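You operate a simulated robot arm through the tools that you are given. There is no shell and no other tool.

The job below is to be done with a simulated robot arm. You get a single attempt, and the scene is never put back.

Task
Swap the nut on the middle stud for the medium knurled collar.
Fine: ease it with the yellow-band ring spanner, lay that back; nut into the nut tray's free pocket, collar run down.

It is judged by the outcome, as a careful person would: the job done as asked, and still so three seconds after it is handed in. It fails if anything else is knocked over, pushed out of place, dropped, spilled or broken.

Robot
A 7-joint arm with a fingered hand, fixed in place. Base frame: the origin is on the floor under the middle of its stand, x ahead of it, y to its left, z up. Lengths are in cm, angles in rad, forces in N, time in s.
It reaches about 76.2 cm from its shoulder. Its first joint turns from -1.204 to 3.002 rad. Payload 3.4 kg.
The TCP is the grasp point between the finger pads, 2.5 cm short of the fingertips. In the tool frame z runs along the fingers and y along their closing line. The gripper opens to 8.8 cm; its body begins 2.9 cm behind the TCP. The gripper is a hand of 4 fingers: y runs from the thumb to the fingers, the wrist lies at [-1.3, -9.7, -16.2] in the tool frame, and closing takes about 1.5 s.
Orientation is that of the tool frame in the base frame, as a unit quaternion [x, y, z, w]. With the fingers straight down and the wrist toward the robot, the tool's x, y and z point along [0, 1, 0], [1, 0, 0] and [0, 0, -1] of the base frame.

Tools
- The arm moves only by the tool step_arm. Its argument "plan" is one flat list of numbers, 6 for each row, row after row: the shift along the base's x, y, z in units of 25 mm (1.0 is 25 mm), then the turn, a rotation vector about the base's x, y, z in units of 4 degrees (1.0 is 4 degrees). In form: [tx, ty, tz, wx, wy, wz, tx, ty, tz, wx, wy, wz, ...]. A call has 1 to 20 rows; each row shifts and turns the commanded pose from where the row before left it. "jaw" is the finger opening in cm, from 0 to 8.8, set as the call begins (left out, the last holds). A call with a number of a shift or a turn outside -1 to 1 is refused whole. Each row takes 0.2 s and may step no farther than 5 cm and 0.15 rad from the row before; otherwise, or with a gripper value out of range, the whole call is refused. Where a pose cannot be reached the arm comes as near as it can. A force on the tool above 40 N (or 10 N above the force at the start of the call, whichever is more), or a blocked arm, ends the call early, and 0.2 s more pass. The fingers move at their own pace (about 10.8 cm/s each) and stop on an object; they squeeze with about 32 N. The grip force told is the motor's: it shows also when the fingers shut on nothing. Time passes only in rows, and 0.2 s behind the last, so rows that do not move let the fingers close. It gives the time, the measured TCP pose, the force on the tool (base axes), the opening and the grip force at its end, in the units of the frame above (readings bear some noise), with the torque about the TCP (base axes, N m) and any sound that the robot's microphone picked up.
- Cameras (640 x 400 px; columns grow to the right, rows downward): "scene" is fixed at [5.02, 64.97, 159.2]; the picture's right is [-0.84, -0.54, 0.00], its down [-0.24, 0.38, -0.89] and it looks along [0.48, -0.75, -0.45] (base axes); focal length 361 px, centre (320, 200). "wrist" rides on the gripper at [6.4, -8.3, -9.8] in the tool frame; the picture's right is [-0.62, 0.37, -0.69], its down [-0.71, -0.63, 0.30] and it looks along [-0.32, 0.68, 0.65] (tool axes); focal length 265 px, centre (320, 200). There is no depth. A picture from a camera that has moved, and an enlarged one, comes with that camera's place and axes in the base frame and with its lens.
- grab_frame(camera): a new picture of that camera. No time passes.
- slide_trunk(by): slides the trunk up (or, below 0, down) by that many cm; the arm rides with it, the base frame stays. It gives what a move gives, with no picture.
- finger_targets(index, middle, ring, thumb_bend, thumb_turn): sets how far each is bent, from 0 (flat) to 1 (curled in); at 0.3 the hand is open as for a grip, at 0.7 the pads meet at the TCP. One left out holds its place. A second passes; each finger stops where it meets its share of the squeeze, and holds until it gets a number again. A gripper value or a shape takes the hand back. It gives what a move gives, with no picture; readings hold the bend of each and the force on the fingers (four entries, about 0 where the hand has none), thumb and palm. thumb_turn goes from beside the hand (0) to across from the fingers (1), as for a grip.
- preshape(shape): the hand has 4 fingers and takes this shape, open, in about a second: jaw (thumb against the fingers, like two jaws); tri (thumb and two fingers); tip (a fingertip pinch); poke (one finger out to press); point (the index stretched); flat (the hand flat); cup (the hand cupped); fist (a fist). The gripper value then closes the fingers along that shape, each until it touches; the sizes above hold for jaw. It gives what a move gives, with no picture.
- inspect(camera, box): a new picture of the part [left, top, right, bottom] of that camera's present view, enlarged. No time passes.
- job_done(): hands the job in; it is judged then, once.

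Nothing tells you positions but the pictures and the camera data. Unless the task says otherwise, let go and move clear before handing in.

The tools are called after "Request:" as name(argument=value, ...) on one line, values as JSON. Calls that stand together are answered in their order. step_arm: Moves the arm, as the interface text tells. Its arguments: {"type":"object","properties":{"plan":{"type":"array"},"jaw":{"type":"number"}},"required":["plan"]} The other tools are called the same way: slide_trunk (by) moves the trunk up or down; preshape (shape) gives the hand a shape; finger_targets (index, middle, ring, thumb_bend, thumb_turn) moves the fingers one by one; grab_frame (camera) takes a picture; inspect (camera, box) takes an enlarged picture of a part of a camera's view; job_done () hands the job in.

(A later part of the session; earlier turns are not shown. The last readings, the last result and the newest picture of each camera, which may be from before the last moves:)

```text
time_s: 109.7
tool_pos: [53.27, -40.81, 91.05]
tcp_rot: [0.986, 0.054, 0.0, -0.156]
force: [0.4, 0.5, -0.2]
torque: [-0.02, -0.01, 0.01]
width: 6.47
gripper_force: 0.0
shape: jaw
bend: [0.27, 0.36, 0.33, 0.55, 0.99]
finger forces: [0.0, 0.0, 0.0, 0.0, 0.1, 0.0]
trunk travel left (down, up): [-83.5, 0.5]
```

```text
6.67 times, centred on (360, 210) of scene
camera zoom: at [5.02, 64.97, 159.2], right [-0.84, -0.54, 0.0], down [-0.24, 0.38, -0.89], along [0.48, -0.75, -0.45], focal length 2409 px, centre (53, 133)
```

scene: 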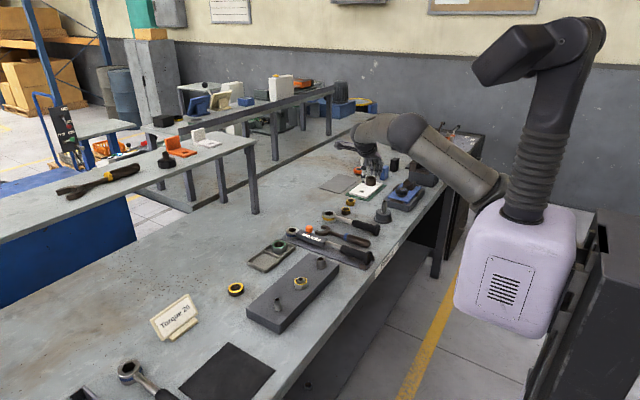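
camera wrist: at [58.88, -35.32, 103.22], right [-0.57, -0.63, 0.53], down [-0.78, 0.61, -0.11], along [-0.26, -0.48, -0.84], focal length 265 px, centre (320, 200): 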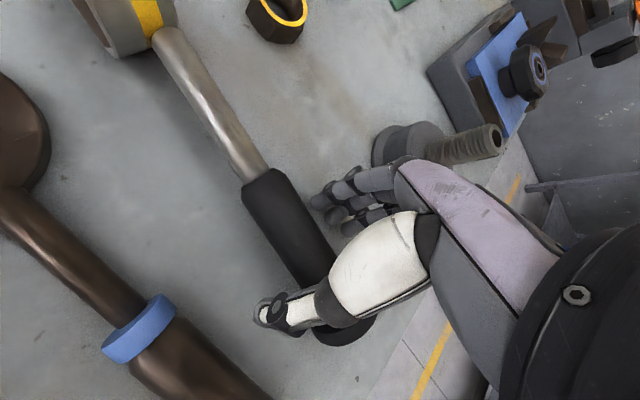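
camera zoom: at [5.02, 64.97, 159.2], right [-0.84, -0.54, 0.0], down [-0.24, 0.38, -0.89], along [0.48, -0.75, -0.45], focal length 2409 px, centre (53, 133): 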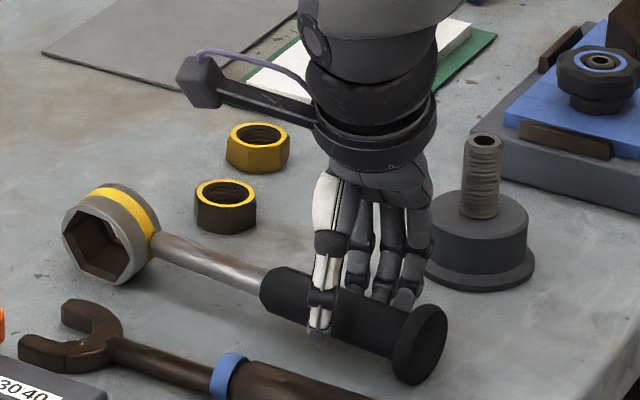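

Request:
step_arm(plan=[0, 0, 0, 0, 0, 0, 0, 0, 0, 0, 0, 0, 0, 0, 0, 0, 0, 0, 0, 0, 0, 0, 0, 0, 0, 0, 0, 0, 0, 0, 0, 0, 0, 0, 0, 0, 0, 0, 0, 0, 0, 0], jaw=0)

Request:
step_arm(plan=[0, 0, 0.4, 0, 0, 0, 0, 0, 0.5, 0, 0, 0, 0, 0, 0.5, 0, 0, 0, 0, 0, 0.5, -1, 0, 0, 0, 0, 0.5, -1, 0, 0, 0, 0, 0.5, -1, 0, 0, 0, 0, 0.5, -1, 0, 0, 0, 0, 0.4, -1, 0, 0, 0, 0, 0, -1, 0, 0, 0, 0, 0, -1, 0, 0, 0, 0, 0, -1, 0, 0])

Request:
grab_frame(camera="wrist")

Request:
inspect(camera="scene", box=[310, 160, 420, 240])

```text
time_s: 111.3
tool_pos: [53.38, -40.88, 91.04]
tcp_rot: [0.986, 0.055, 0.0, -0.157]
force: [-0.1, -0.3, 0.6]
torque: [-0.03, -0.02, 0.0]
width: 2.17
gripper_force: 31.8
shape: jaw
bend: [0.74, 0.56, 0.58, 0.75, 1.0]
finger forces: [16.0, 8.7, 3.8, 0.0, 28.2, 0.0]
trunk travel left (down, up): [-83.5, 0.5]
```

```text
time_s: 113.7
tool_pos: [53.17, -40.68, 100.59]
tcp_rot: [0.991, 0.052, -0.015, 0.122]
force: [-0.9, 0.0, -3.4]
torque: [0.02, 0.07, -0.03]
width: 2.18
gripper_force: 32.0
shape: jaw
bend: [0.74, 0.57, 0.61, 0.75, 0.99]
finger forces: [16.4, 8.0, 3.8, 0.0, 29.2, 0.1]
trunk travel left (down, up): [-83.5, 0.5]
```

```text
taken
camera wrist: at [58.74, -29.67, 107.98], right [-0.57, -0.25, 0.79], down [-0.78, 0.46, -0.42], along [-0.26, -0.85, -0.46], focal length 265 px, centre (320, 200)
```

wrist: 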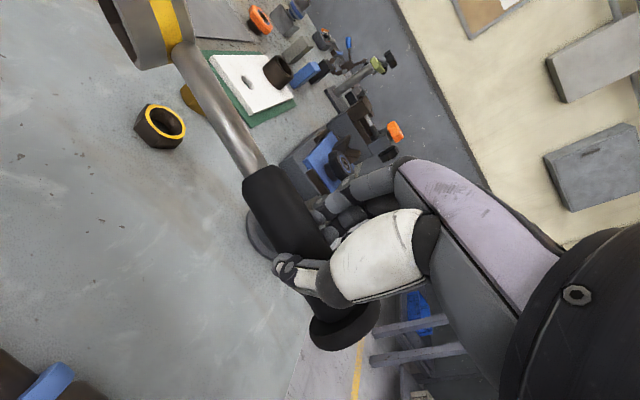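

```text
5.00 times, centred on (365, 200) of scene
camera zoom: at [5.02, 64.97, 159.2], right [-0.84, -0.54, 0.0], down [-0.24, 0.38, -0.89], along [0.48, -0.75, -0.45], focal length 1807 px, centre (95, 200)
```

zoom: 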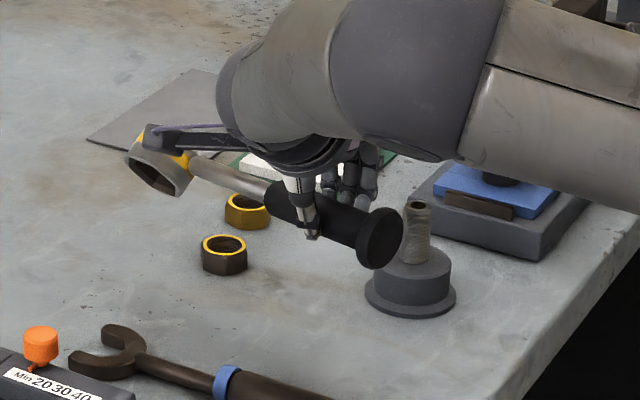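

Request:
step_arm(plan=[0, 0, 0, -1, 0, 0, 0, 0, 0, -1, 0, 0, 0, 0, 0, -1, 0, 0, 0, 0, 0, -1, 0, 0, 0, 0, 0, -1, 0, 0, 0, 0, 0, -1, 0, 0, 0, 0, 0, -1, 0, 0])

Request:
grab_frame(camera="wrist")

Request:
inspect(camera="scene", box=[310, 160, 420, 240])

```text
time_s: 115.3
tool_pos: [53.29, -40.68, 100.71]
tcp_rot: [0.932, 0.047, -0.028, 0.357]
force: [0.6, 0.3, -2.6]
torque: [0.02, 0.14, 0.0]
width: 2.14
gripper_force: 32.2
shape: jaw
bend: [0.74, 0.57, 0.61, 0.75, 0.99]
finger forces: [15.6, 7.9, 4.2, 0.1, 29.8, 0.0]
trunk travel left (down, up): [-83.5, 0.5]
```

```text
taken
camera wrist: at [58.88, -27.53, 101.91], right [-0.57, 0.15, 0.81], down [-0.78, 0.21, -0.58], along [-0.26, -0.97, 0.0], focal length 265 px, centre (320, 200)
```

wrist: 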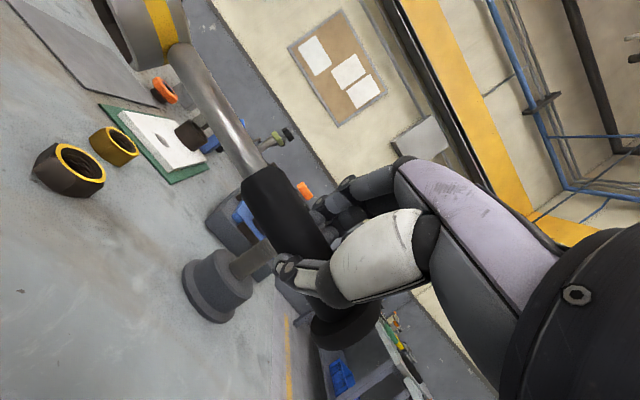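

```text
5.00 times, centred on (365, 200) of scene
camera zoom: at [5.02, 64.97, 159.2], right [-0.84, -0.54, 0.0], down [-0.24, 0.38, -0.89], along [0.48, -0.75, -0.45], focal length 1807 px, centre (95, 200)
```

zoom: 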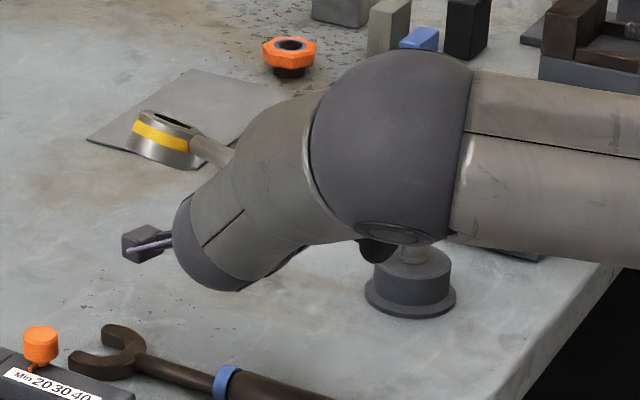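

The ring's top face is just visible, so it is now within ~25° of flat. I'll ease the roll to -34° for wrist clearance and lower it to the bench.

Request:
step_arm(plan=[0, -0.2, -0.6, 1, 0, 0, 0, -0.2, -0.6, 1, 0, 0, 0, 0, -0.6, 0, 0, 0, 0, 0, -0.6, 0, 0, 0, 0, 0, -0.5, 0, 0, 0])

Request:
inspect(camera="scene", box=[310, 160, 420, 240])

```text
time_s: 116.5
tool_pos: [53.28, -41.65, 93.32]
tcp_rot: [0.955, 0.049, -0.024, 0.291]
force: [-1.1, -0.6, -2.2]
torque: [0.04, 0.11, 0.04]
width: 2.17
gripper_force: 32.4
shape: jaw
bend: [0.74, 0.57, 0.61, 0.75, 0.99]
finger forces: [15.7, 7.9, 4.1, 0.0, 29.6, 0.0]
trunk travel left (down, up): [-83.5, 0.5]
```

```text
5.00 times, centred on (365, 200) of scene
camera zoom: at [5.02, 64.97, 159.2], right [-0.84, -0.54, 0.0], down [-0.24, 0.38, -0.89], along [0.48, -0.75, -0.45], focal length 1807 px, centre (95, 200)
```

zoom: 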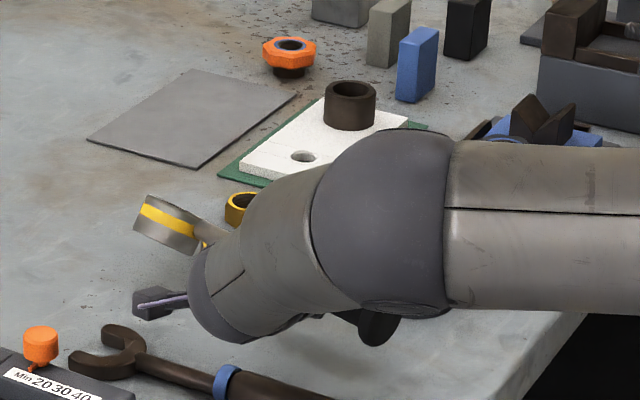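

Request:
step_arm(plan=[0, 0, 0, 0, 0, 0.8, 0, 0, 0, 0, 0, 0.7, 0, 0, -0.3, 0, 0, 0, 0, 0, -0.2, 0, 0, 0, 0, 0, -0.1, 0, 0, 0, 0, 0, 0, 0, 0, 0])

Request:
inspect(camera="scene", box=[310, 160, 420, 240])

Request:
grab_frame(camera="wrist")

```text
time_s: 117.9
tool_pos: [53.13, -41.88, 91.8]
tcp_rot: [0.951, 0.099, -0.008, 0.292]
force: [-1.1, 0.2, -2.4]
torque: [0.01, 0.09, 0.02]
width: 2.17
gripper_force: 32.4
shape: jaw
bend: [0.74, 0.57, 0.61, 0.75, 0.99]
finger forces: [15.7, 8.1, 4.1, 0.1, 29.6, 0.0]
trunk travel left (down, up): [-83.5, 0.5]
```

```text
5.00 times, centred on (365, 200) of scene
camera zoom: at [5.02, 64.97, 159.2], right [-0.84, -0.54, 0.0], down [-0.24, 0.38, -0.89], along [0.48, -0.75, -0.45], focal length 1807 px, centre (95, 200)
```

zoom: 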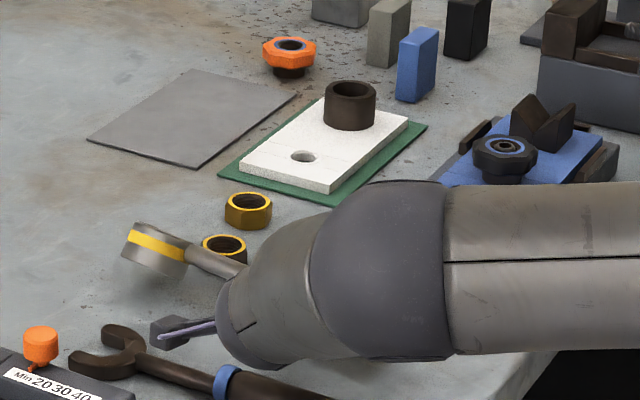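

```text
taken
camera wrist: at [57.31, -28.4, 94.94], right [-0.57, -0.03, 0.82], down [-0.81, 0.21, -0.55], along [-0.16, -0.98, -0.14], focal length 265 px, centre (320, 200)
```

wrist: 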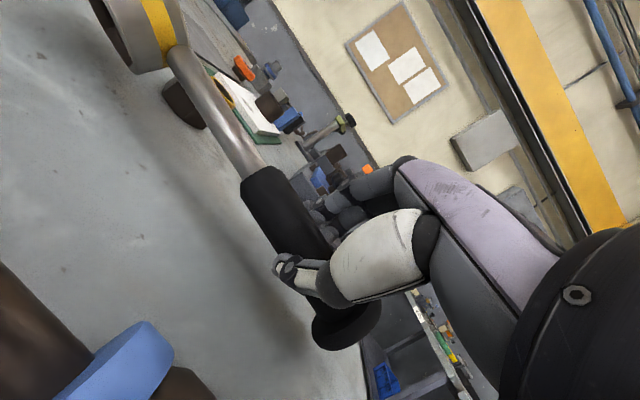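

Request:
step_arm(plan=[0, 0, -0.1, 0, 0, 0, 0, 0, -0.1, 0, 0, 0, 0, 0, -0.1, 0, 0, 0, 0, 0, 0, 0, 0, 0])

Request:
inspect(camera="scene", box=[310, 180, 390, 240])

```text
time_s: 118.9
tool_pos: [53.13, -41.74, 91.09]
tcp_rot: [0.951, 0.099, -0.009, 0.293]
force: [0.6, -0.9, -2.6]
torque: [0.04, 0.11, -0.03]
width: 2.15
gripper_force: 32.3
shape: jaw
bend: [0.74, 0.57, 0.61, 0.75, 0.99]
finger forces: [16.0, 7.8, 4.1, 0.1, 29.4, 0.0]
trunk travel left (down, up): [-83.5, 0.5]
```

```text
6.67 times, centred on (350, 210) of scene
camera zoom: at [5.02, 64.97, 159.2], right [-0.84, -0.54, 0.0], down [-0.24, 0.38, -0.89], along [0.48, -0.75, -0.45], focal length 2409 px, centre (120, 133)
```

zoom: 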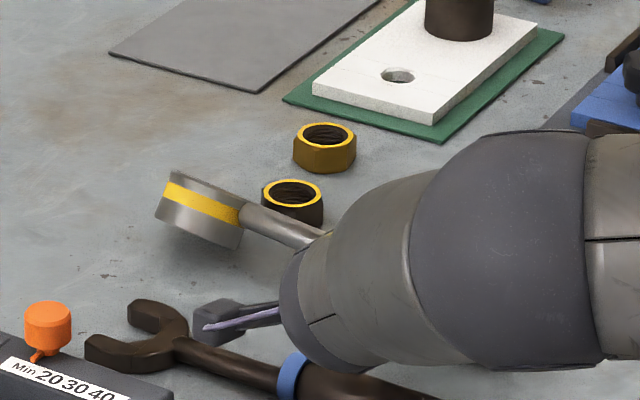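

Request:
step_arm(plan=[0, 0, -0.1, 0, 0, 0, 0, 0, -0.1, 0, 0, 0, 0, 0, -0.1, 0, 0, 0, 0, 0, 0, 0, 0, 0])

Request:
inspect(camera="scene", box=[310, 180, 390, 240])

```text
time_s: 119.9
tool_pos: [53.01, -41.62, 90.7]
tcp_rot: [0.951, 0.096, -0.008, 0.294]
force: [1.5, -2.3, 15.9]
torque: [-0.36, 0.04, 0.03]
width: 2.34
gripper_force: 31.9
shape: jaw
bend: [0.74, 0.55, 0.57, 0.77, 0.99]
finger forces: [21.5, 12.3, 5.0, 0.1, 27.6, 0.0]
trunk travel left (down, up): [-83.5, 0.5]
```

```text
6.67 times, centred on (350, 210) of scene
camera zoom: at [5.02, 64.97, 159.2], right [-0.84, -0.54, 0.0], down [-0.24, 0.38, -0.89], along [0.48, -0.75, -0.45], focal length 2409 px, centre (120, 133)
```

zoom: 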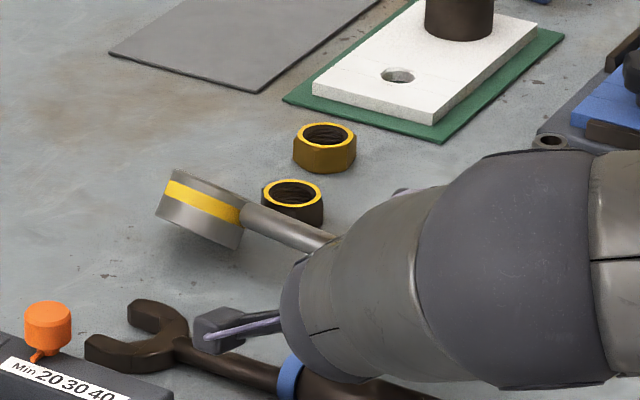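

The thumb touches down before the ring, so I'll rise slightly and pitch the ring end down until it rests.

Request:
step_arm(plan=[0, 0, 0.2, 0, 0, 0, 0, 0, 0, 0, 0.5, 0, 0, 0, 0, 0, 0.5, 0, 0, 0, 0, 0, 0.5, 0, 0, 0, 0, 0, 0, 0])

Request:
inspect(camera="scene", box=[310, 180, 390, 240])

```text
time_s: 121.1
tool_pos: [53.15, -41.84, 90.87]
tcp_rot: [0.95, 0.113, -0.059, 0.286]
force: [-0.9, 0.9, -0.3]
torque: [0.03, -0.06, 0.0]
width: 2.33
gripper_force: 32.3
shape: jaw
bend: [0.74, 0.56, 0.6, 0.77, 0.98]
finger forces: [18.4, 8.8, 3.2, 0.0, 31.2, 0.1]
trunk travel left (down, up): [-83.5, 0.5]
```

```text
6.67 times, centred on (350, 210) of scene
camera zoom: at [5.02, 64.97, 159.2], right [-0.84, -0.54, 0.0], down [-0.24, 0.38, -0.89], along [0.48, -0.75, -0.45], focal length 2409 px, centre (120, 133)
```

zoom: 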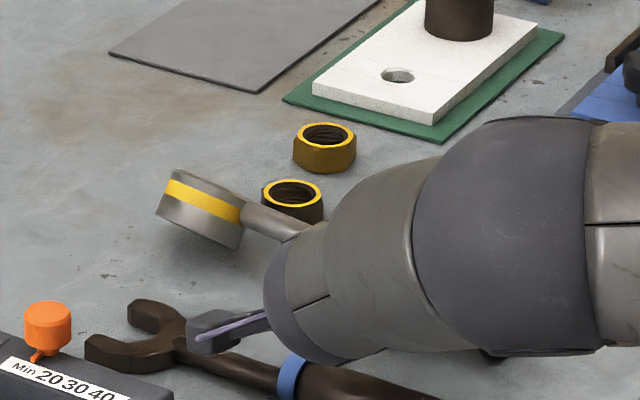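

Request:
step_arm(plan=[0, 0, 0.05, 0, 0, 0, 0, 0, 0.1, 0, 0, 0], jaw=6.0)

Request:
inspect(camera="scene", box=[310, 180, 390, 240])

Request:
grab_frame(camera="wrist")

```text
time_s: 121.7
tool_pos: [53.1, -41.91, 91.42]
tcp_rot: [0.949, 0.113, -0.059, 0.287]
force: [0.0, 0.0, 0.1]
torque: [-0.02, -0.02, -0.02]
width: 5.99
gripper_force: 0.0
shape: jaw
bend: [0.28, 0.38, 0.35, 0.59, 0.99]
finger forces: [0.1, 0.0, 0.0, 0.1, 0.2, 0.0]
trunk travel left (down, up): [-83.5, 0.5]
```

```text
6.67 times, centred on (350, 210) of scene
camera zoom: at [5.02, 64.97, 159.2], right [-0.84, -0.54, 0.0], down [-0.24, 0.38, -0.89], along [0.48, -0.75, -0.45], focal length 2409 px, centre (120, 133)
```

zoom: 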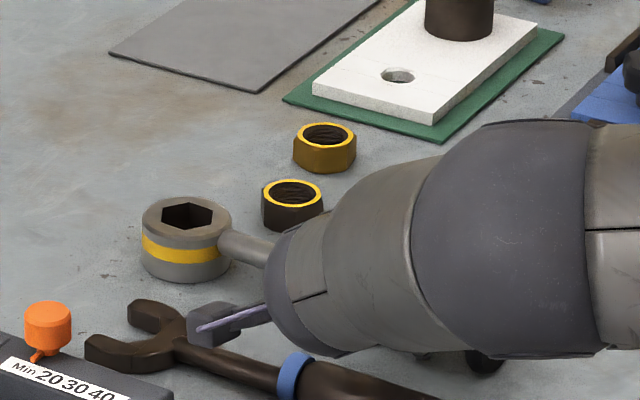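

```text
taken
camera wrist: at [57.63, -28.39, 94.0], right [-0.48, -0.03, 0.88], down [-0.86, 0.21, -0.46], along [-0.17, -0.98, -0.12], focal length 265 px, centre (320, 200)
```

wrist: 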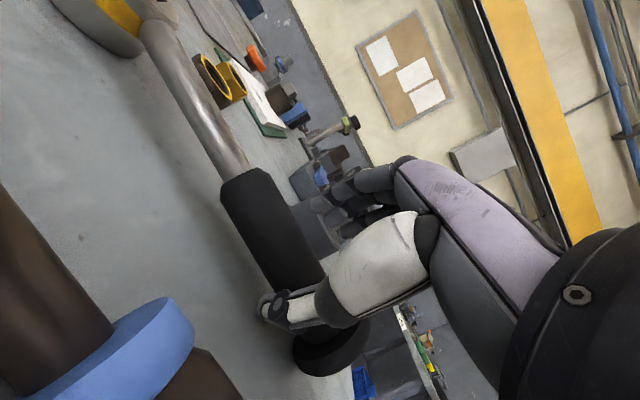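

The ring is lying flat, right side up again, on its home spot. I'll rise, square the hand up, and look at its exact position.

Request:
step_arm(plan=[0, 0, 0.4, 0, -0.5, 0, 0, 0, 0.5, 0, -0.5, 0, 0, 0, 0.5, 0, -0.5, 0, 0, 0, 0.5, 1, 0, 0, 0, 0, 0.3, 1, 0, 0, 0, 0, 0, 1, 0, 0, 0, 0, 0, 1, 0, 0, 0, 0, 0, 1, 0, 0, 0, 0, 0, 1, 0, 0, 0, 0, 0, 1, 0, 0, 0, 0, 0, 1, 0, 0, 0, 0, 0, 0.5, 0, 0], jaw=7.0)

Request:
grab_frame(camera="wrist")

Request:
inspect(camera="scene", box=[310, 160, 420, 240])

```text
time_s: 124.3
tool_pos: [53.15, -41.85, 96.77]
tcp_rot: [0.995, 0.097, 0.022, 0.001]
force: [-0.2, 0.2, -0.3]
torque: [0.06, -0.01, -0.03]
width: 6.97
gripper_force: 0.1
shape: jaw
bend: [0.27, 0.34, 0.32, 0.49, 0.99]
finger forces: [0.1, 0.1, 0.1, 0.0, 0.1, 0.0]
trunk travel left (down, up): [-83.5, 0.5]
```

```text
taken
camera wrist: at [57.36, -32.44, 106.82], right [-0.57, -0.48, 0.67], down [-0.81, 0.48, -0.34], along [-0.16, -0.73, -0.66], focal length 265 px, centre (320, 200)
```

wrist: 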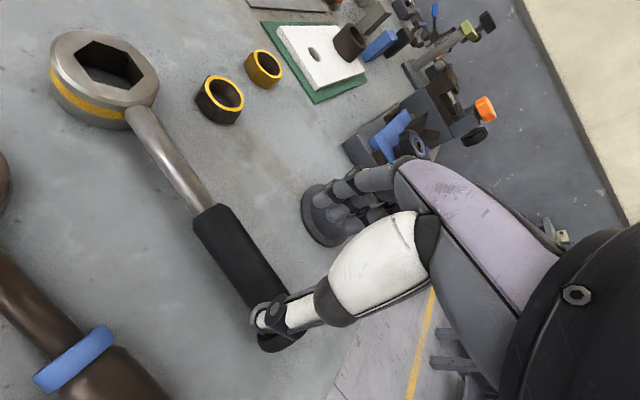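

```text
5.00 times, centred on (365, 200) of scene
camera zoom: at [5.02, 64.97, 159.2], right [-0.84, -0.54, 0.0], down [-0.24, 0.38, -0.89], along [0.48, -0.75, -0.45], focal length 1807 px, centre (95, 200)
```

zoom: 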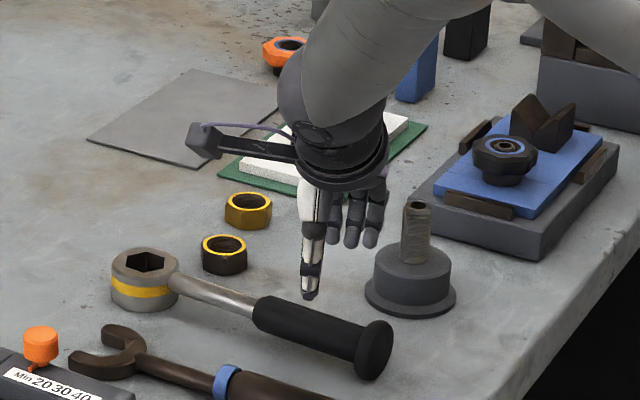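

The spanner is back near its home: ring at about (68.2, -41.4), handle end (48.1, -39.9). I'll align with the handle, lower and pinch.

Request:
step_arm(plan=[0.2, 0.1, -0.3, 0, -0.5, -1, 0.2, 0.1, -0.5, 0, 0, -1, 0.06, 0.04, -0.6, 0, 0, -1, 0, 0, -0.6, 0, 0, 0, 0, 0, -0.5, 0, 0, 0])

Request:
grab_frame(camera="wrist")

Request:
inspect(camera="scene", box=[310, 180, 400, 240])

```text
time_s: 125.5
tool_pos: [54.36, -41.04, 90.44]
tcp_rot: [0.999, -0.009, 0.037, 0.007]
force: [-0.1, 0.5, 1.0]
torque: [0.0, -0.02, -0.02]
width: 6.98
gripper_force: 0.1
shape: jaw
bend: [0.27, 0.34, 0.32, 0.49, 0.99]
finger forces: [0.1, 0.1, 0.0, 0.0, 0.1, 0.0]
trunk travel left (down, up): [-83.5, 0.5]
```

```text
taken
camera wrist: at [60.07, -32.77, 100.7], right [-0.68, -0.35, 0.65], down [-0.68, 0.64, -0.36], along [-0.29, -0.69, -0.67], focal length 265 px, centre (320, 200)
```

wrist: 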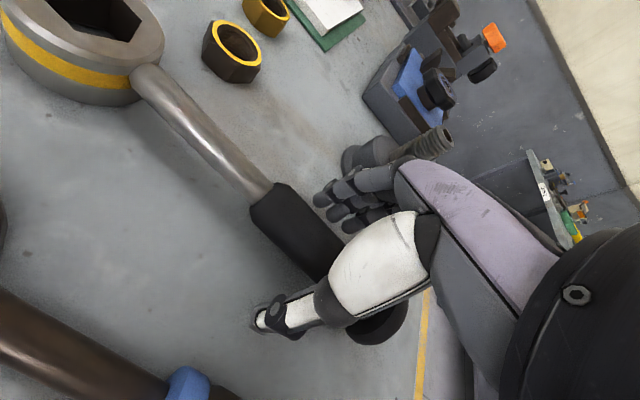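

```text
6.67 times, centred on (355, 210) of scene
camera zoom: at [5.02, 64.97, 159.2], right [-0.84, -0.54, 0.0], down [-0.24, 0.38, -0.89], along [0.48, -0.75, -0.45], focal length 2409 px, centre (87, 133)
```

zoom: 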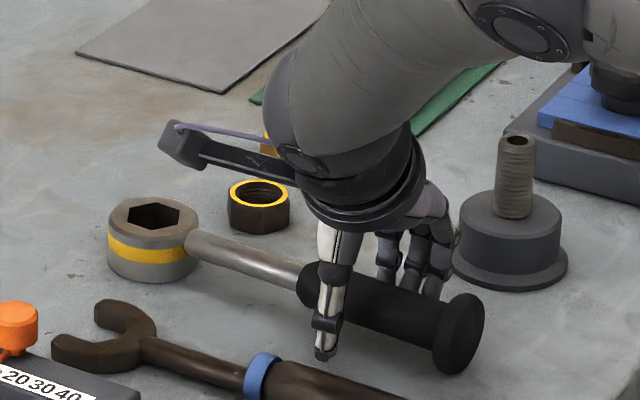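

Request:
step_arm(plan=[0, 0, 0, 0, 1, 0, 0, -0.05, -0.1, 0, 0.06, 0, 0, 0, -0.1, 0, 0, 0])

Request:
step_arm(plan=[0, 0, 0, 0, 0, 0, 0, 0, 0, 0, 0, 0, 0, 0, 0, 0, 0, 0, 0, 0, 0, 0, 0, 0, 0, 0, 0, 0, 0, 0, 0, 0, 0, 0, 0, 0, 0, 0, 0, 0, 0, 0], jaw=0)

Request:
step_arm(plan=[0, 0, 0.2, 0, 0, 0, 0, 0, 0.4, 0, 0, 0, 0, 0, 0.5, 0, 0, 0, 0, 0, 0.5, 0, 0, 0, 0, 0, 0, 0, 0, 0])

Request:
grab_frame(camera="wrist")

Request:
inspect(camera="scene", box=[310, 180, 400, 240])

```text
time_s: 126.3
tool_pos: [54.25, -41.28, 89.94]
tcp_rot: [1.0, -0.008, -0.001, 0.007]
force: [-0.1, 0.0, 0.9]
torque: [-0.04, 0.0, 0.0]
width: 7.01
gripper_force: 0.0
shape: jaw
bend: [0.27, 0.34, 0.32, 0.49, 0.99]
finger forces: [0.0, 0.1, 0.1, 0.0, 0.0, 0.0]
trunk travel left (down, up): [-83.5, 0.5]
```

```text
time_s: 127.9
tool_pos: [54.33, -41.34, 89.96]
tcp_rot: [1.0, -0.008, 0.001, 0.008]
force: [-0.3, -0.7, -2.2]
torque: [-0.03, -0.04, 0.04]
width: 1.69
gripper_force: 32.0
shape: jaw
bend: [0.74, 0.64, 0.61, 0.79, 1.0]
finger forces: [15.8, 5.0, 2.9, 0.0, 22.8, 0.0]
trunk travel left (down, up): [-83.5, 0.5]
```

```text
time_s: 129.1
tool_pos: [54.41, -41.3, 94.09]
tcp_rot: [1.0, -0.008, 0.0, 0.006]
force: [-0.9, 0.1, -2.1]
torque: [-0.04, 0.03, -0.01]
width: 1.62
gripper_force: 31.5
shape: jaw
bend: [0.74, 0.73, 0.71, 0.8, 1.0]
finger forces: [17.1, 2.2, 2.5, 0.0, 21.0, 0.0]
trunk travel left (down, up): [-83.5, 0.5]
```

```text
taken
camera wrist: at [60.94, -32.96, 103.93], right [-0.63, -0.35, 0.7], down [-0.7, 0.64, -0.31], along [-0.33, -0.69, -0.65], focal length 265 px, centre (320, 200)
```

wrist: 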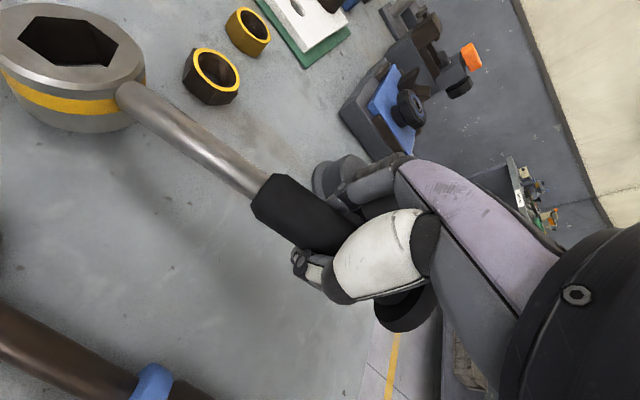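

```text
6.67 times, centred on (355, 210) of scene
camera zoom: at [5.02, 64.97, 159.2], right [-0.84, -0.54, 0.0], down [-0.24, 0.38, -0.89], along [0.48, -0.75, -0.45], focal length 2409 px, centre (87, 133)
```

zoom: 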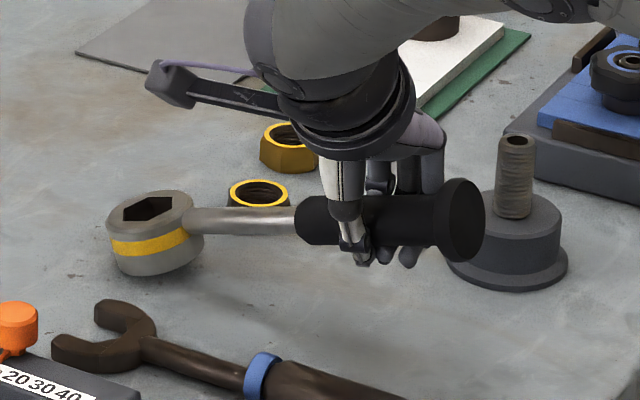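

Gripped low like this the handle pivots, while my higher, fingertip-deep pinches held the full weight. I'll set it down and regrip 1.1 cm higher.

Request:
step_arm(plan=[0, 0, -0.5, 0, 0, 0, 0, 0, -0.5, 0, 0, 0, 0, 0, -0.4, 0, 0, 0, 0, 0, -0.2, 0, 0, 0])

Request:
step_arm(plan=[0, 0, 0, 0, 0, 0, 0, 0, 0, 0, 0, 0, 0, 0, 0.2, 0, 0, 0, 0, 0, 0.24, 0, 0, 0, 0, 0, 0, 0, 0, 0], jaw=6.5)

Request:
grab_frame(camera="wrist")

Request:
inspect(camera="scene", box=[310, 180, 400, 240])

```text
time_s: 130.1
tool_pos: [54.35, -41.37, 90.12]
tcp_rot: [1.0, -0.007, 0.001, 0.006]
force: [-0.8, 0.4, -1.4]
torque: [0.05, -0.08, 0.05]
width: 1.65
gripper_force: 32.1
shape: jaw
bend: [0.75, 0.74, 0.71, 0.82, 1.0]
finger forces: [13.0, 0.8, 4.2, 0.0, 19.2, 0.1]
trunk travel left (down, up): [-83.5, 0.5]
```

```text
time_s: 131.3
tool_pos: [54.28, -41.29, 91.05]
tcp_rot: [1.0, -0.008, 0.001, 0.007]
force: [-0.3, -0.6, -0.8]
torque: [0.03, 0.01, 0.03]
width: 6.43
gripper_force: 0.0
shape: jaw
bend: [0.27, 0.36, 0.33, 0.55, 0.99]
finger forces: [0.0, 0.0, 0.0, 0.0, 0.1, 0.0]
trunk travel left (down, up): [-83.5, 0.5]
```

```text
taken
camera wrist: at [60.78, -32.95, 100.92], right [-0.63, -0.35, 0.7], down [-0.7, 0.64, -0.31], along [-0.33, -0.69, -0.64], focal length 265 px, centre (320, 200)
```

wrist: 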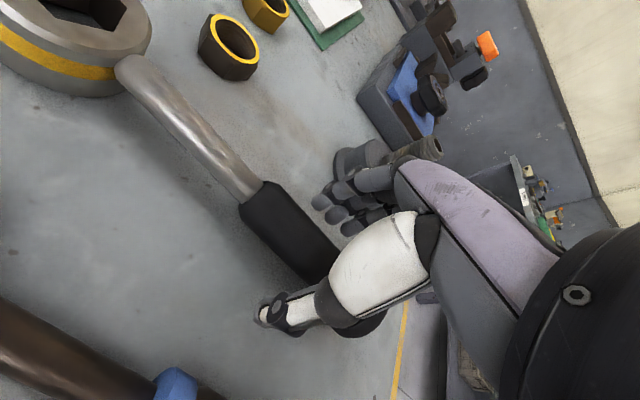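

```text
6.67 times, centred on (355, 210) of scene
camera zoom: at [5.02, 64.97, 159.2], right [-0.84, -0.54, 0.0], down [-0.24, 0.38, -0.89], along [0.48, -0.75, -0.45], focal length 2409 px, centre (87, 133)
```

zoom: 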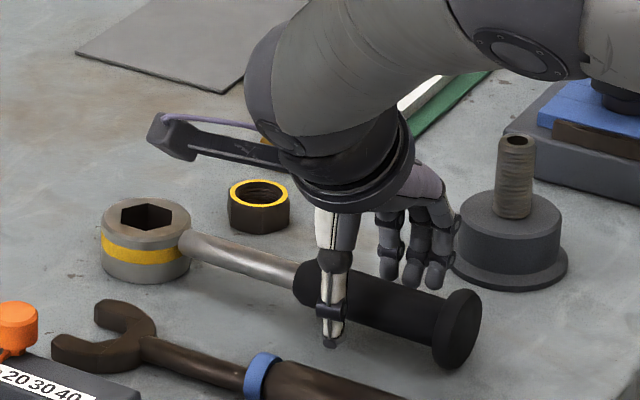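

Request:
step_arm(plan=[0, 0, 0, 0, 0, 0, 0, 0, 0, 0, 0, 0, 0, 0, 0, 0, 0, 0, 0, 0, 0, 0, 0, 0, 0, 0, 0, 0, 0, 0, 0, 0, 0, 0, 0, 0, 0, 0, 0, 0, 0, 0], jaw=0)

Request:
step_arm(plan=[0, 0, 0.2, 0, 0, 0, 0, 0, 0.4, 0, 0, 0, 0, 0, 0.5, 0, 0, 0, 0, 0, 0, 0, 0, 0])

Request:
grab_frame(camera="wrist")

Request:
inspect(camera="scene", box=[310, 180, 400, 240])

```text
time_s: 132.9
tool_pos: [54.31, -41.28, 91.03]
tcp_rot: [1.0, -0.009, 0.001, 0.007]
force: [0.5, 0.4, 0.0]
torque: [0.01, 0.01, 0.02]
width: 2.09
gripper_force: 32.2
shape: jaw
bend: [0.74, 0.57, 0.56, 0.74, 1.0]
finger forces: [16.3, 8.4, 3.8, 0.0, 29.2, 0.0]
trunk travel left (down, up): [-83.5, 0.5]
```

```text
time_s: 133.9
tool_pos: [54.36, -41.21, 93.85]
tcp_rot: [1.0, -0.008, 0.0, 0.007]
force: [0.0, 0.3, -3.5]
torque: [-0.02, 0.12, -0.03]
width: 2.1
gripper_force: 31.6
shape: jaw
bend: [0.73, 0.58, 0.59, 0.74, 1.0]
finger forces: [17.9, 7.7, 3.6, 0.0, 29.3, 0.1]
trunk travel left (down, up): [-83.5, 0.5]
```

```text
taken
camera wrist: at [60.84, -32.94, 103.65], right [-0.63, -0.35, 0.7], down [-0.7, 0.64, -0.31], along [-0.33, -0.69, -0.64], focal length 265 px, centre (320, 200)
```

wrist: 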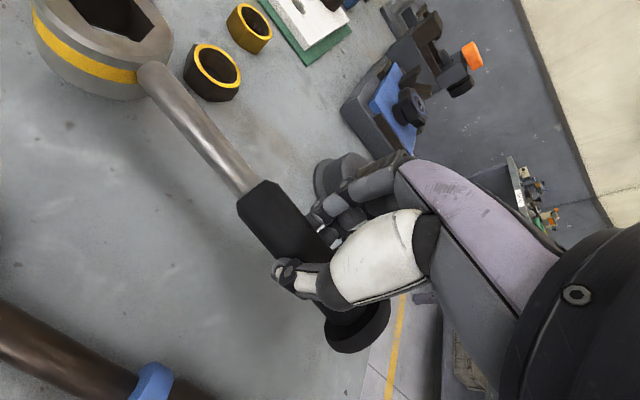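

```text
6.67 times, centred on (355, 210) of scene
camera zoom: at [5.02, 64.97, 159.2], right [-0.84, -0.54, 0.0], down [-0.24, 0.38, -0.89], along [0.48, -0.75, -0.45], focal length 2409 px, centre (87, 133)
```

zoom: 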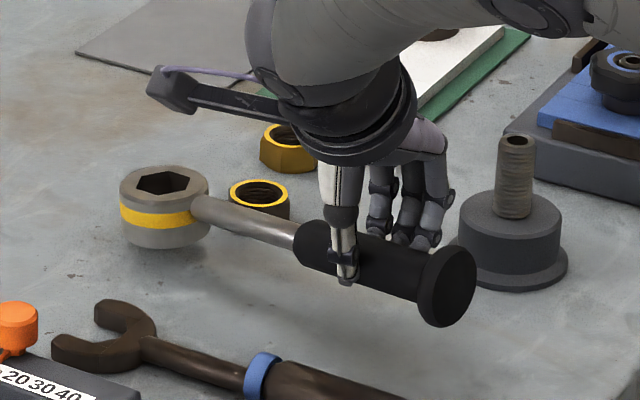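

Now the spanner is held level with its full weight carried (2.6–3.5 N, 0.12 N·m). I'll raise it and measure where the ring sits relative to the hand.

Request:
step_arm(plan=[0, 0, 0.6, 0, 0, 0, 0, 0, 0.8, 0, 0, 0, 0, 0, 0.8, 0, 0, 0, 0, 0, 0.8, 0, 0, 0, 0, 0, 0.8, 0, 0, 0])

Request:
inspect(camera="wrist", box=[0, 0, 240, 150])

Request:
inspect(camera="scene", box=[310, 140, 410, 215])

```text
time_s: 135.1
tool_pos: [54.32, -41.44, 103.33]
tcp_rot: [1.0, -0.007, -0.001, 0.007]
force: [0.0, -0.5, -2.3]
torque: [0.01, 0.09, 0.01]
width: 2.05
gripper_force: 31.8
shape: jaw
bend: [0.73, 0.58, 0.59, 0.74, 1.0]
finger forces: [17.9, 7.8, 3.8, 0.1, 29.4, 0.0]
trunk travel left (down, up): [-83.5, 0.5]
```

```text
2.67 times, centred on (120, 75) of wrist
camera zoom: at [60.73, -33.05, 113.2], right [-0.63, -0.35, 0.7], down [-0.7, 0.64, -0.31], along [-0.33, -0.69, -0.64], focal length 708 px, centre (853, 533)
```

zoom: 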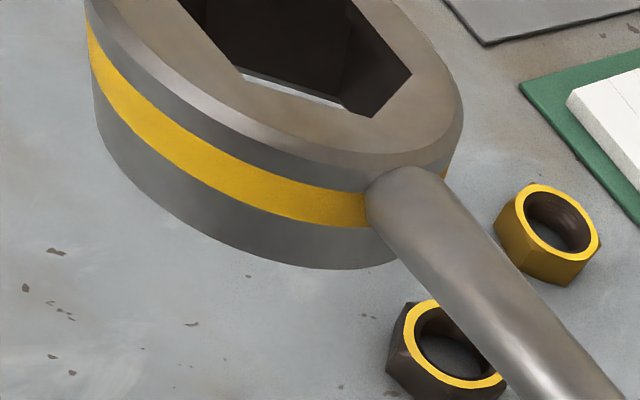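

```text
5.33 times, centred on (360, 178) of scene
camera zoom: at [5.02, 64.97, 159.2], right [-0.84, -0.54, 0.0], down [-0.24, 0.38, -0.89], along [0.48, -0.75, -0.45], focal length 1927 px, centre (107, 320)
```

zoom: 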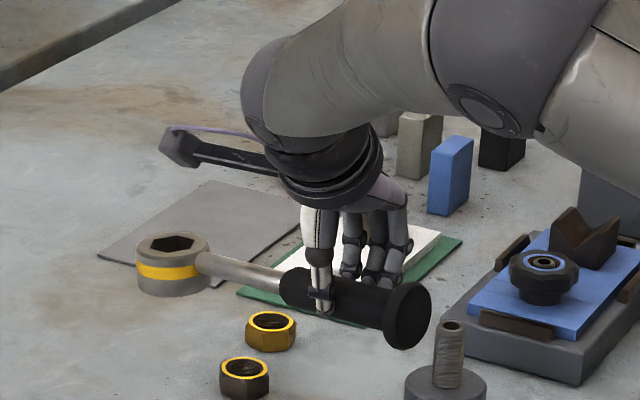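

The spanner is level in the hand with its ring about 14 cm ahead. The nut's corners sit at about 10° + 60k, so the best seat has the handle toward the robot. I'll carry it high over to that side in stages, checking reach.

Request:
step_arm(plan=[0, 0, 0.8, 0, 0, 0, -0.2, 0.5, 0.8, 0, 0, 0, -0.4, 0.9, 0.8, 0, 0, 0, -0.4, 0.9, 0, 0, 0, 0, -0.4, 0.9, 0, 0, 0, 0, -0.4, 0.9, 0, 0, 0, 0, -0.4, 0.9, 0, 0, 0, 0, -0.4, 0.9, 0, 0, 0, 0, -0.4, 0.9, 0, 0, 0, 0])

Request:
grab_frame(camera="scene")

```text
time_s: 136.9
tool_pos: [44.79, -27.96, 102.32]
tcp_rot: [0.996, -0.023, -0.09, -0.003]
force: [0.7, -0.1, -2.3]
torque: [0.0, 0.09, 0.03]
width: 2.02
gripper_force: 32.4
shape: jaw
bend: [0.73, 0.59, 0.61, 0.75, 0.99]
finger forces: [18.7, 7.4, 3.5, 0.0, 29.7, 0.0]
trunk travel left (down, up): [-83.5, 0.5]
stopped in row 9: the arm was blocked; the commanded pose is now the measured one
```

```text
taken
```

scene: 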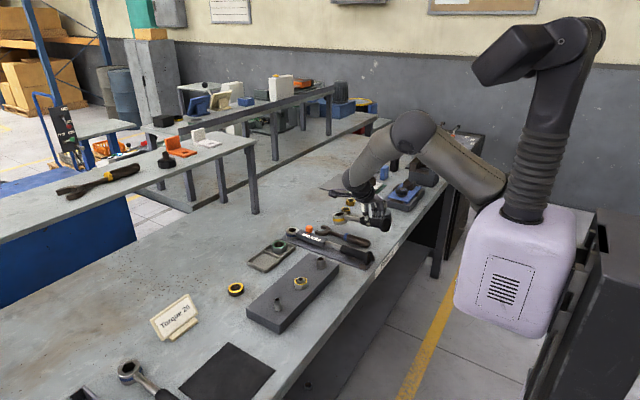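

Request:
step_arm(plan=[0, 0, 0, 0, 0, 0])

Request:
inspect(camera="scene", box=[320, 80, 600, 280])

Request:
grab_frame(camera="wrist")

```text
time_s: 137.3
tool_pos: [44.89, -27.84, 102.33]
tcp_rot: [0.996, -0.023, -0.09, -0.001]
force: [-0.4, 0.2, -3.3]
torque: [0.02, 0.08, -0.04]
width: 2.06
gripper_force: 32.1
shape: jaw
bend: [0.73, 0.59, 0.61, 0.75, 0.99]
finger forces: [18.7, 7.4, 3.8, 0.1, 29.7, 0.1]
trunk travel left (down, up): [-83.5, 0.5]
```

```text
2.00 times, centred on (460, 180) of scene
camera zoom: at [5.02, 64.97, 159.2], right [-0.84, -0.54, 0.0], down [-0.24, 0.38, -0.89], along [0.48, -0.75, -0.45], focal length 723 px, centre (40, 240)
```

zoom: 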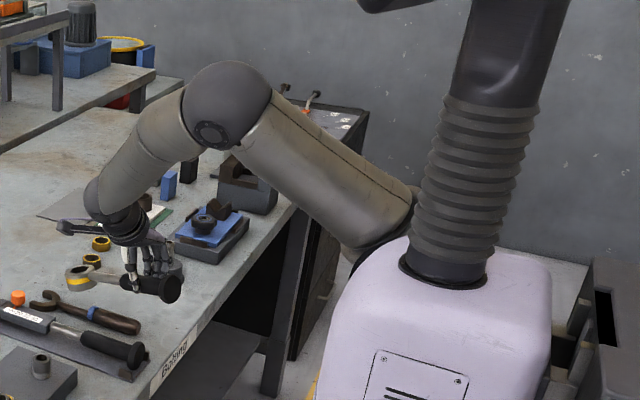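

```text
taken
camera wrist: at [53.16, -19.93, 110.9], right [-0.5, -0.34, 0.79], down [-0.73, 0.66, -0.17], along [-0.47, -0.66, -0.59], focal length 265 px, centre (320, 200)
```

wrist: 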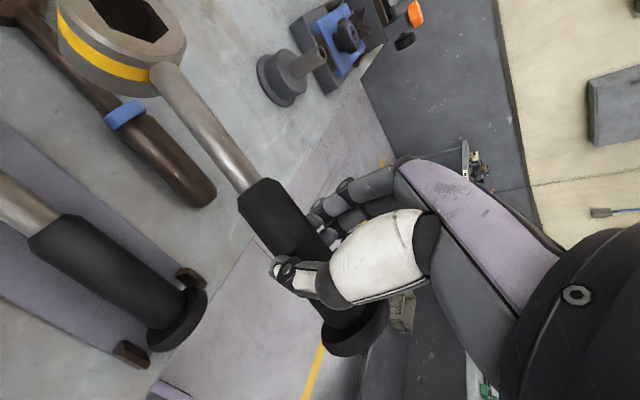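

The arm stopped short near a joint limit with yaw -90° this close in, and pitched a little. I'll raise, level it, and swing the hand toward a more natural yaw before going on.

Request:
step_arm(plan=[0, 0, 0.4, 0, -0.65, 0, 0, 0, 0.4, 0, -0.65, 0, 0, 0, 0.4, 0, -0.65, 0, 0, 0, 0.4, 0, -0.65, 0])

Request:
step_arm(plan=[0, 0, 0.3, 0, 0, 1, 0, 0, 0.3, 0, 0, 1, 0, 0, 0.3, 0, 0, 1, 0, 0, 0.3, 0, 0, 1, 0, 0, 0, 0, 0, 1, 0, 0, 0, 0, 0, 1, 0, 0, 0, 0, 0, 1, 0, 0, 0, 0, 0, 1, 0, 0, 0, 0, 0, 1, 0, 0, 0, 0, 0, 1, 0, 0, 0, 0, 0, 1, 0, 0, 0, 0, 0, 1])

Request:
grab_frame(camera="scene")

```text
time_s: 138.4
tool_pos: [42.03, -28.6, 100.97]
tcp_rot: [0.997, -0.039, -0.067, -0.016]
force: [0.1, -0.2, -1.8]
torque: [0.05, 0.12, -0.01]
width: 2.05
gripper_force: 32.0
shape: jaw
bend: [0.73, 0.59, 0.61, 0.75, 0.98]
finger forces: [18.7, 7.3, 3.7, 0.1, 29.7, 0.1]
trunk travel left (down, up): [-83.5, 0.5]
stopped in row 4: the arm was blocked; the commanded pose is now the measured one
```

```text
time_s: 141.1
tool_pos: [42.26, -28.37, 104.11]
tcp_rot: [0.926, 0.373, -0.063, 0.013]
force: [0.3, -0.5, -2.9]
torque: [-0.1, 0.06, -0.01]
width: 2.04
gripper_force: 31.8
shape: jaw
bend: [0.73, 0.59, 0.64, 0.75, 0.97]
finger forces: [19.4, 7.4, 3.4, 0.0, 30.3, 0.0]
trunk travel left (down, up): [-83.5, 0.5]
```

```text
taken
```

scene: 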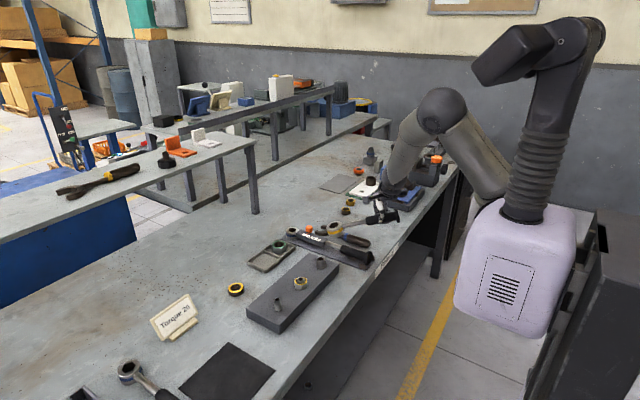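

Request:
step_arm(plan=[0, 0, 0.2, 0.51, -0.77, 0, 0, 0, 0.2, 0.51, -0.77, 0, 0, 0, 0.4, 0, 0, 1, 0, 0, 0.4, 0, 0, 1, 0, 0, 0.4, 0, 0, 1, 0, 0, 0, 0, 0, 1])

Request:
inspect(camera="scene", box=[320, 80, 600, 280])

Request:
grab_frame(camera="wrist")

```text
time_s: 142.4
tool_pos: [42.06, -28.46, 108.21]
tcp_rot: [0.867, 0.499, 0.0, 0.003]
force: [-0.3, -0.4, -2.6]
torque: [-0.06, 0.06, 0.0]
width: 2.04
gripper_force: 31.9
shape: jaw
bend: [0.73, 0.59, 0.64, 0.75, 0.97]
finger forces: [19.5, 7.4, 3.4, 0.0, 30.1, 0.1]
trunk travel left (down, up): [-83.5, 0.5]
```

```text
2.00 times, centred on (460, 180) of scene
camera zoom: at [5.02, 64.97, 159.2], right [-0.84, -0.54, 0.0], down [-0.24, 0.38, -0.89], along [0.48, -0.75, -0.45], focal length 723 px, centre (40, 240)
```

zoom: 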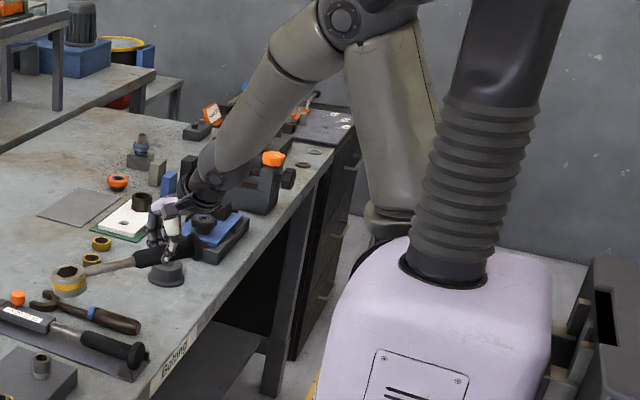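

```text
taken
camera wrist: at [38.06, -18.81, 118.01], right [0.01, -0.72, 0.7], down [-0.9, -0.3, -0.3], along [0.43, -0.63, -0.65], focal length 265 px, centre (320, 200)
```

wrist: 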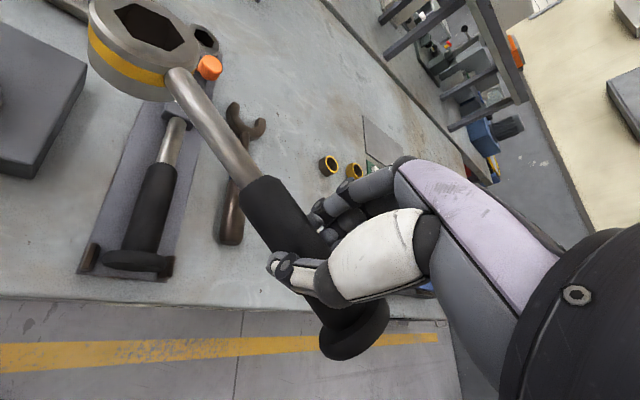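

The arm is level again at yaw -30° with a comfortable raised elbow. I'll use the alternative hex seat with the handle pointing away to the right of the nut (hand yaw about +40°), which suits the arm better, and carry the spanner there high.

Request:
step_arm(plan=[0.43, 0.38, 0, 0, 0, 0.97, 0.43, 0.38, 0, 0, 0, 0.97, 0.43, 0.38, 0, 0, 0, 0.97, 0.43, 0.38, 0, 0, 0, 0.97, 0.43, 0.38, 0, 0, 0, 0.97, 0.43, 0.38, 0, 0, 0, 0.97, 0.43, 0.38, 0, 0, 0, 0.97, 0.43, 0.38, 0, 0, 0, 0.97, 0.43, 0.38, 0, 0, 0, 0.97])

Request:
step_arm(plan=[0.43, 0.38, 0, 0, 0, 0.97, 0.43, 0.38, 0, 0, 0, 0.97, 0.43, 0.38, 0, 0, 0, 0.97, 0.43, 0.38, 0, 0, 0, 0.97, 0.43, 0.38, 0, 0, 0, 0.97, 0.43, 0.38, 0, 0, 0, 0.97, 0.43, 0.38, 0, 0, 0, 0.97, 0.43, 0.38, 0, 0, 0, 0.97, 0.43, 0.38, 0, 0, 0, 0.97])

Request:
grab_frame(camera="scene")

Request:
grab_frame(camera="wrist")

```text
time_s: 144.4
tool_pos: [52.06, -20.02, 108.1]
tcp_rot: [0.677, 0.736, 0.001, 0.004]
force: [0.5, 0.4, -2.8]
torque: [-0.14, 0.04, 0.02]
width: 2.02
gripper_force: 32.2
shape: jaw
bend: [0.73, 0.59, 0.64, 0.75, 0.97]
finger forces: [19.5, 7.5, 3.3, 0.0, 30.2, 0.1]
trunk travel left (down, up): [-83.5, 0.5]
```

```text
time_s: 146.4
tool_pos: [61.77, -11.55, 108.09]
tcp_rot: [0.424, 0.906, 0.002, 0.003]
force: [-1.2, 1.2, -2.0]
torque: [-0.1, -0.01, -0.01]
width: 2.02
gripper_force: 31.9
shape: jaw
bend: [0.73, 0.59, 0.64, 0.75, 0.97]
finger forces: [19.6, 7.4, 3.4, 0.0, 30.2, 0.0]
trunk travel left (down, up): [-83.5, 0.5]
```

```text
taken
```

scene: 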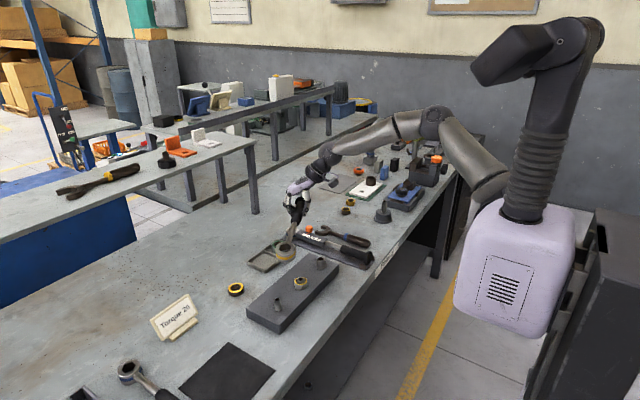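

```text
taken
camera wrist: at [51.06, -11.95, 117.88], right [0.67, -0.24, 0.7], down [-0.03, -0.95, -0.31], along [0.74, 0.19, -0.65], focal length 265 px, centre (320, 200)
```

wrist: 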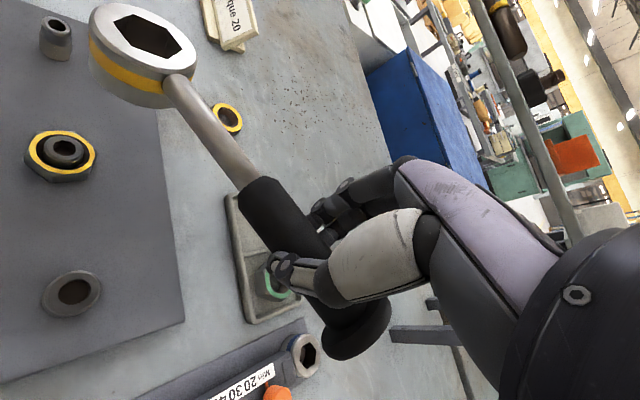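

The arm is comfortable here, and the wrist view shows both the ring and the nut. I'll zoom in to align them.

Request:
inspect(camera="wrist", box=[0, 0, 240, 200])

Request:
inspect(camera="scene", box=[255, 220, 335, 300])

```text
2.00 times, centred on (120, 100) of wrist
camera zoom: at [51.06, -11.95, 117.88], right [0.67, -0.24, 0.7], down [-0.03, -0.95, -0.31], along [0.74, 0.19, -0.65], focal length 531 px, centre (720, 400)
```

zoom: 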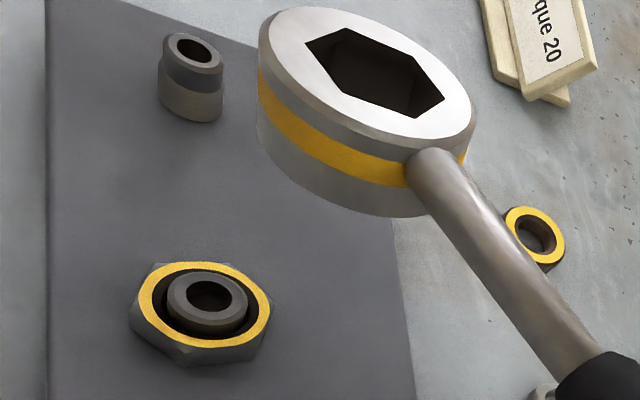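

```text
5.00 times, centred on (295, 260) of scene
camera zoom: at [5.02, 64.97, 159.2], right [-0.84, -0.54, 0.0], down [-0.24, 0.38, -0.89], along [0.48, -0.75, -0.45], focal length 1807 px, centre (445, -100)
```

zoom: 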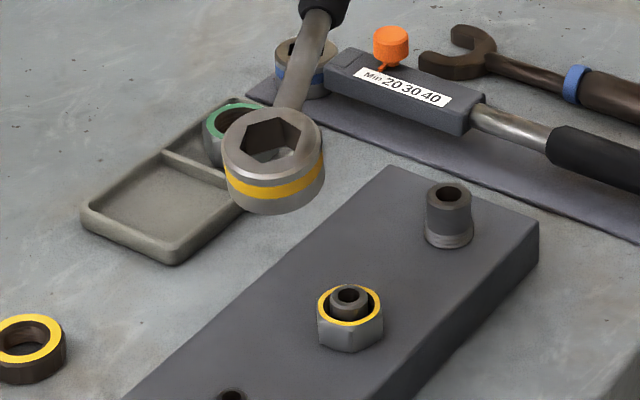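

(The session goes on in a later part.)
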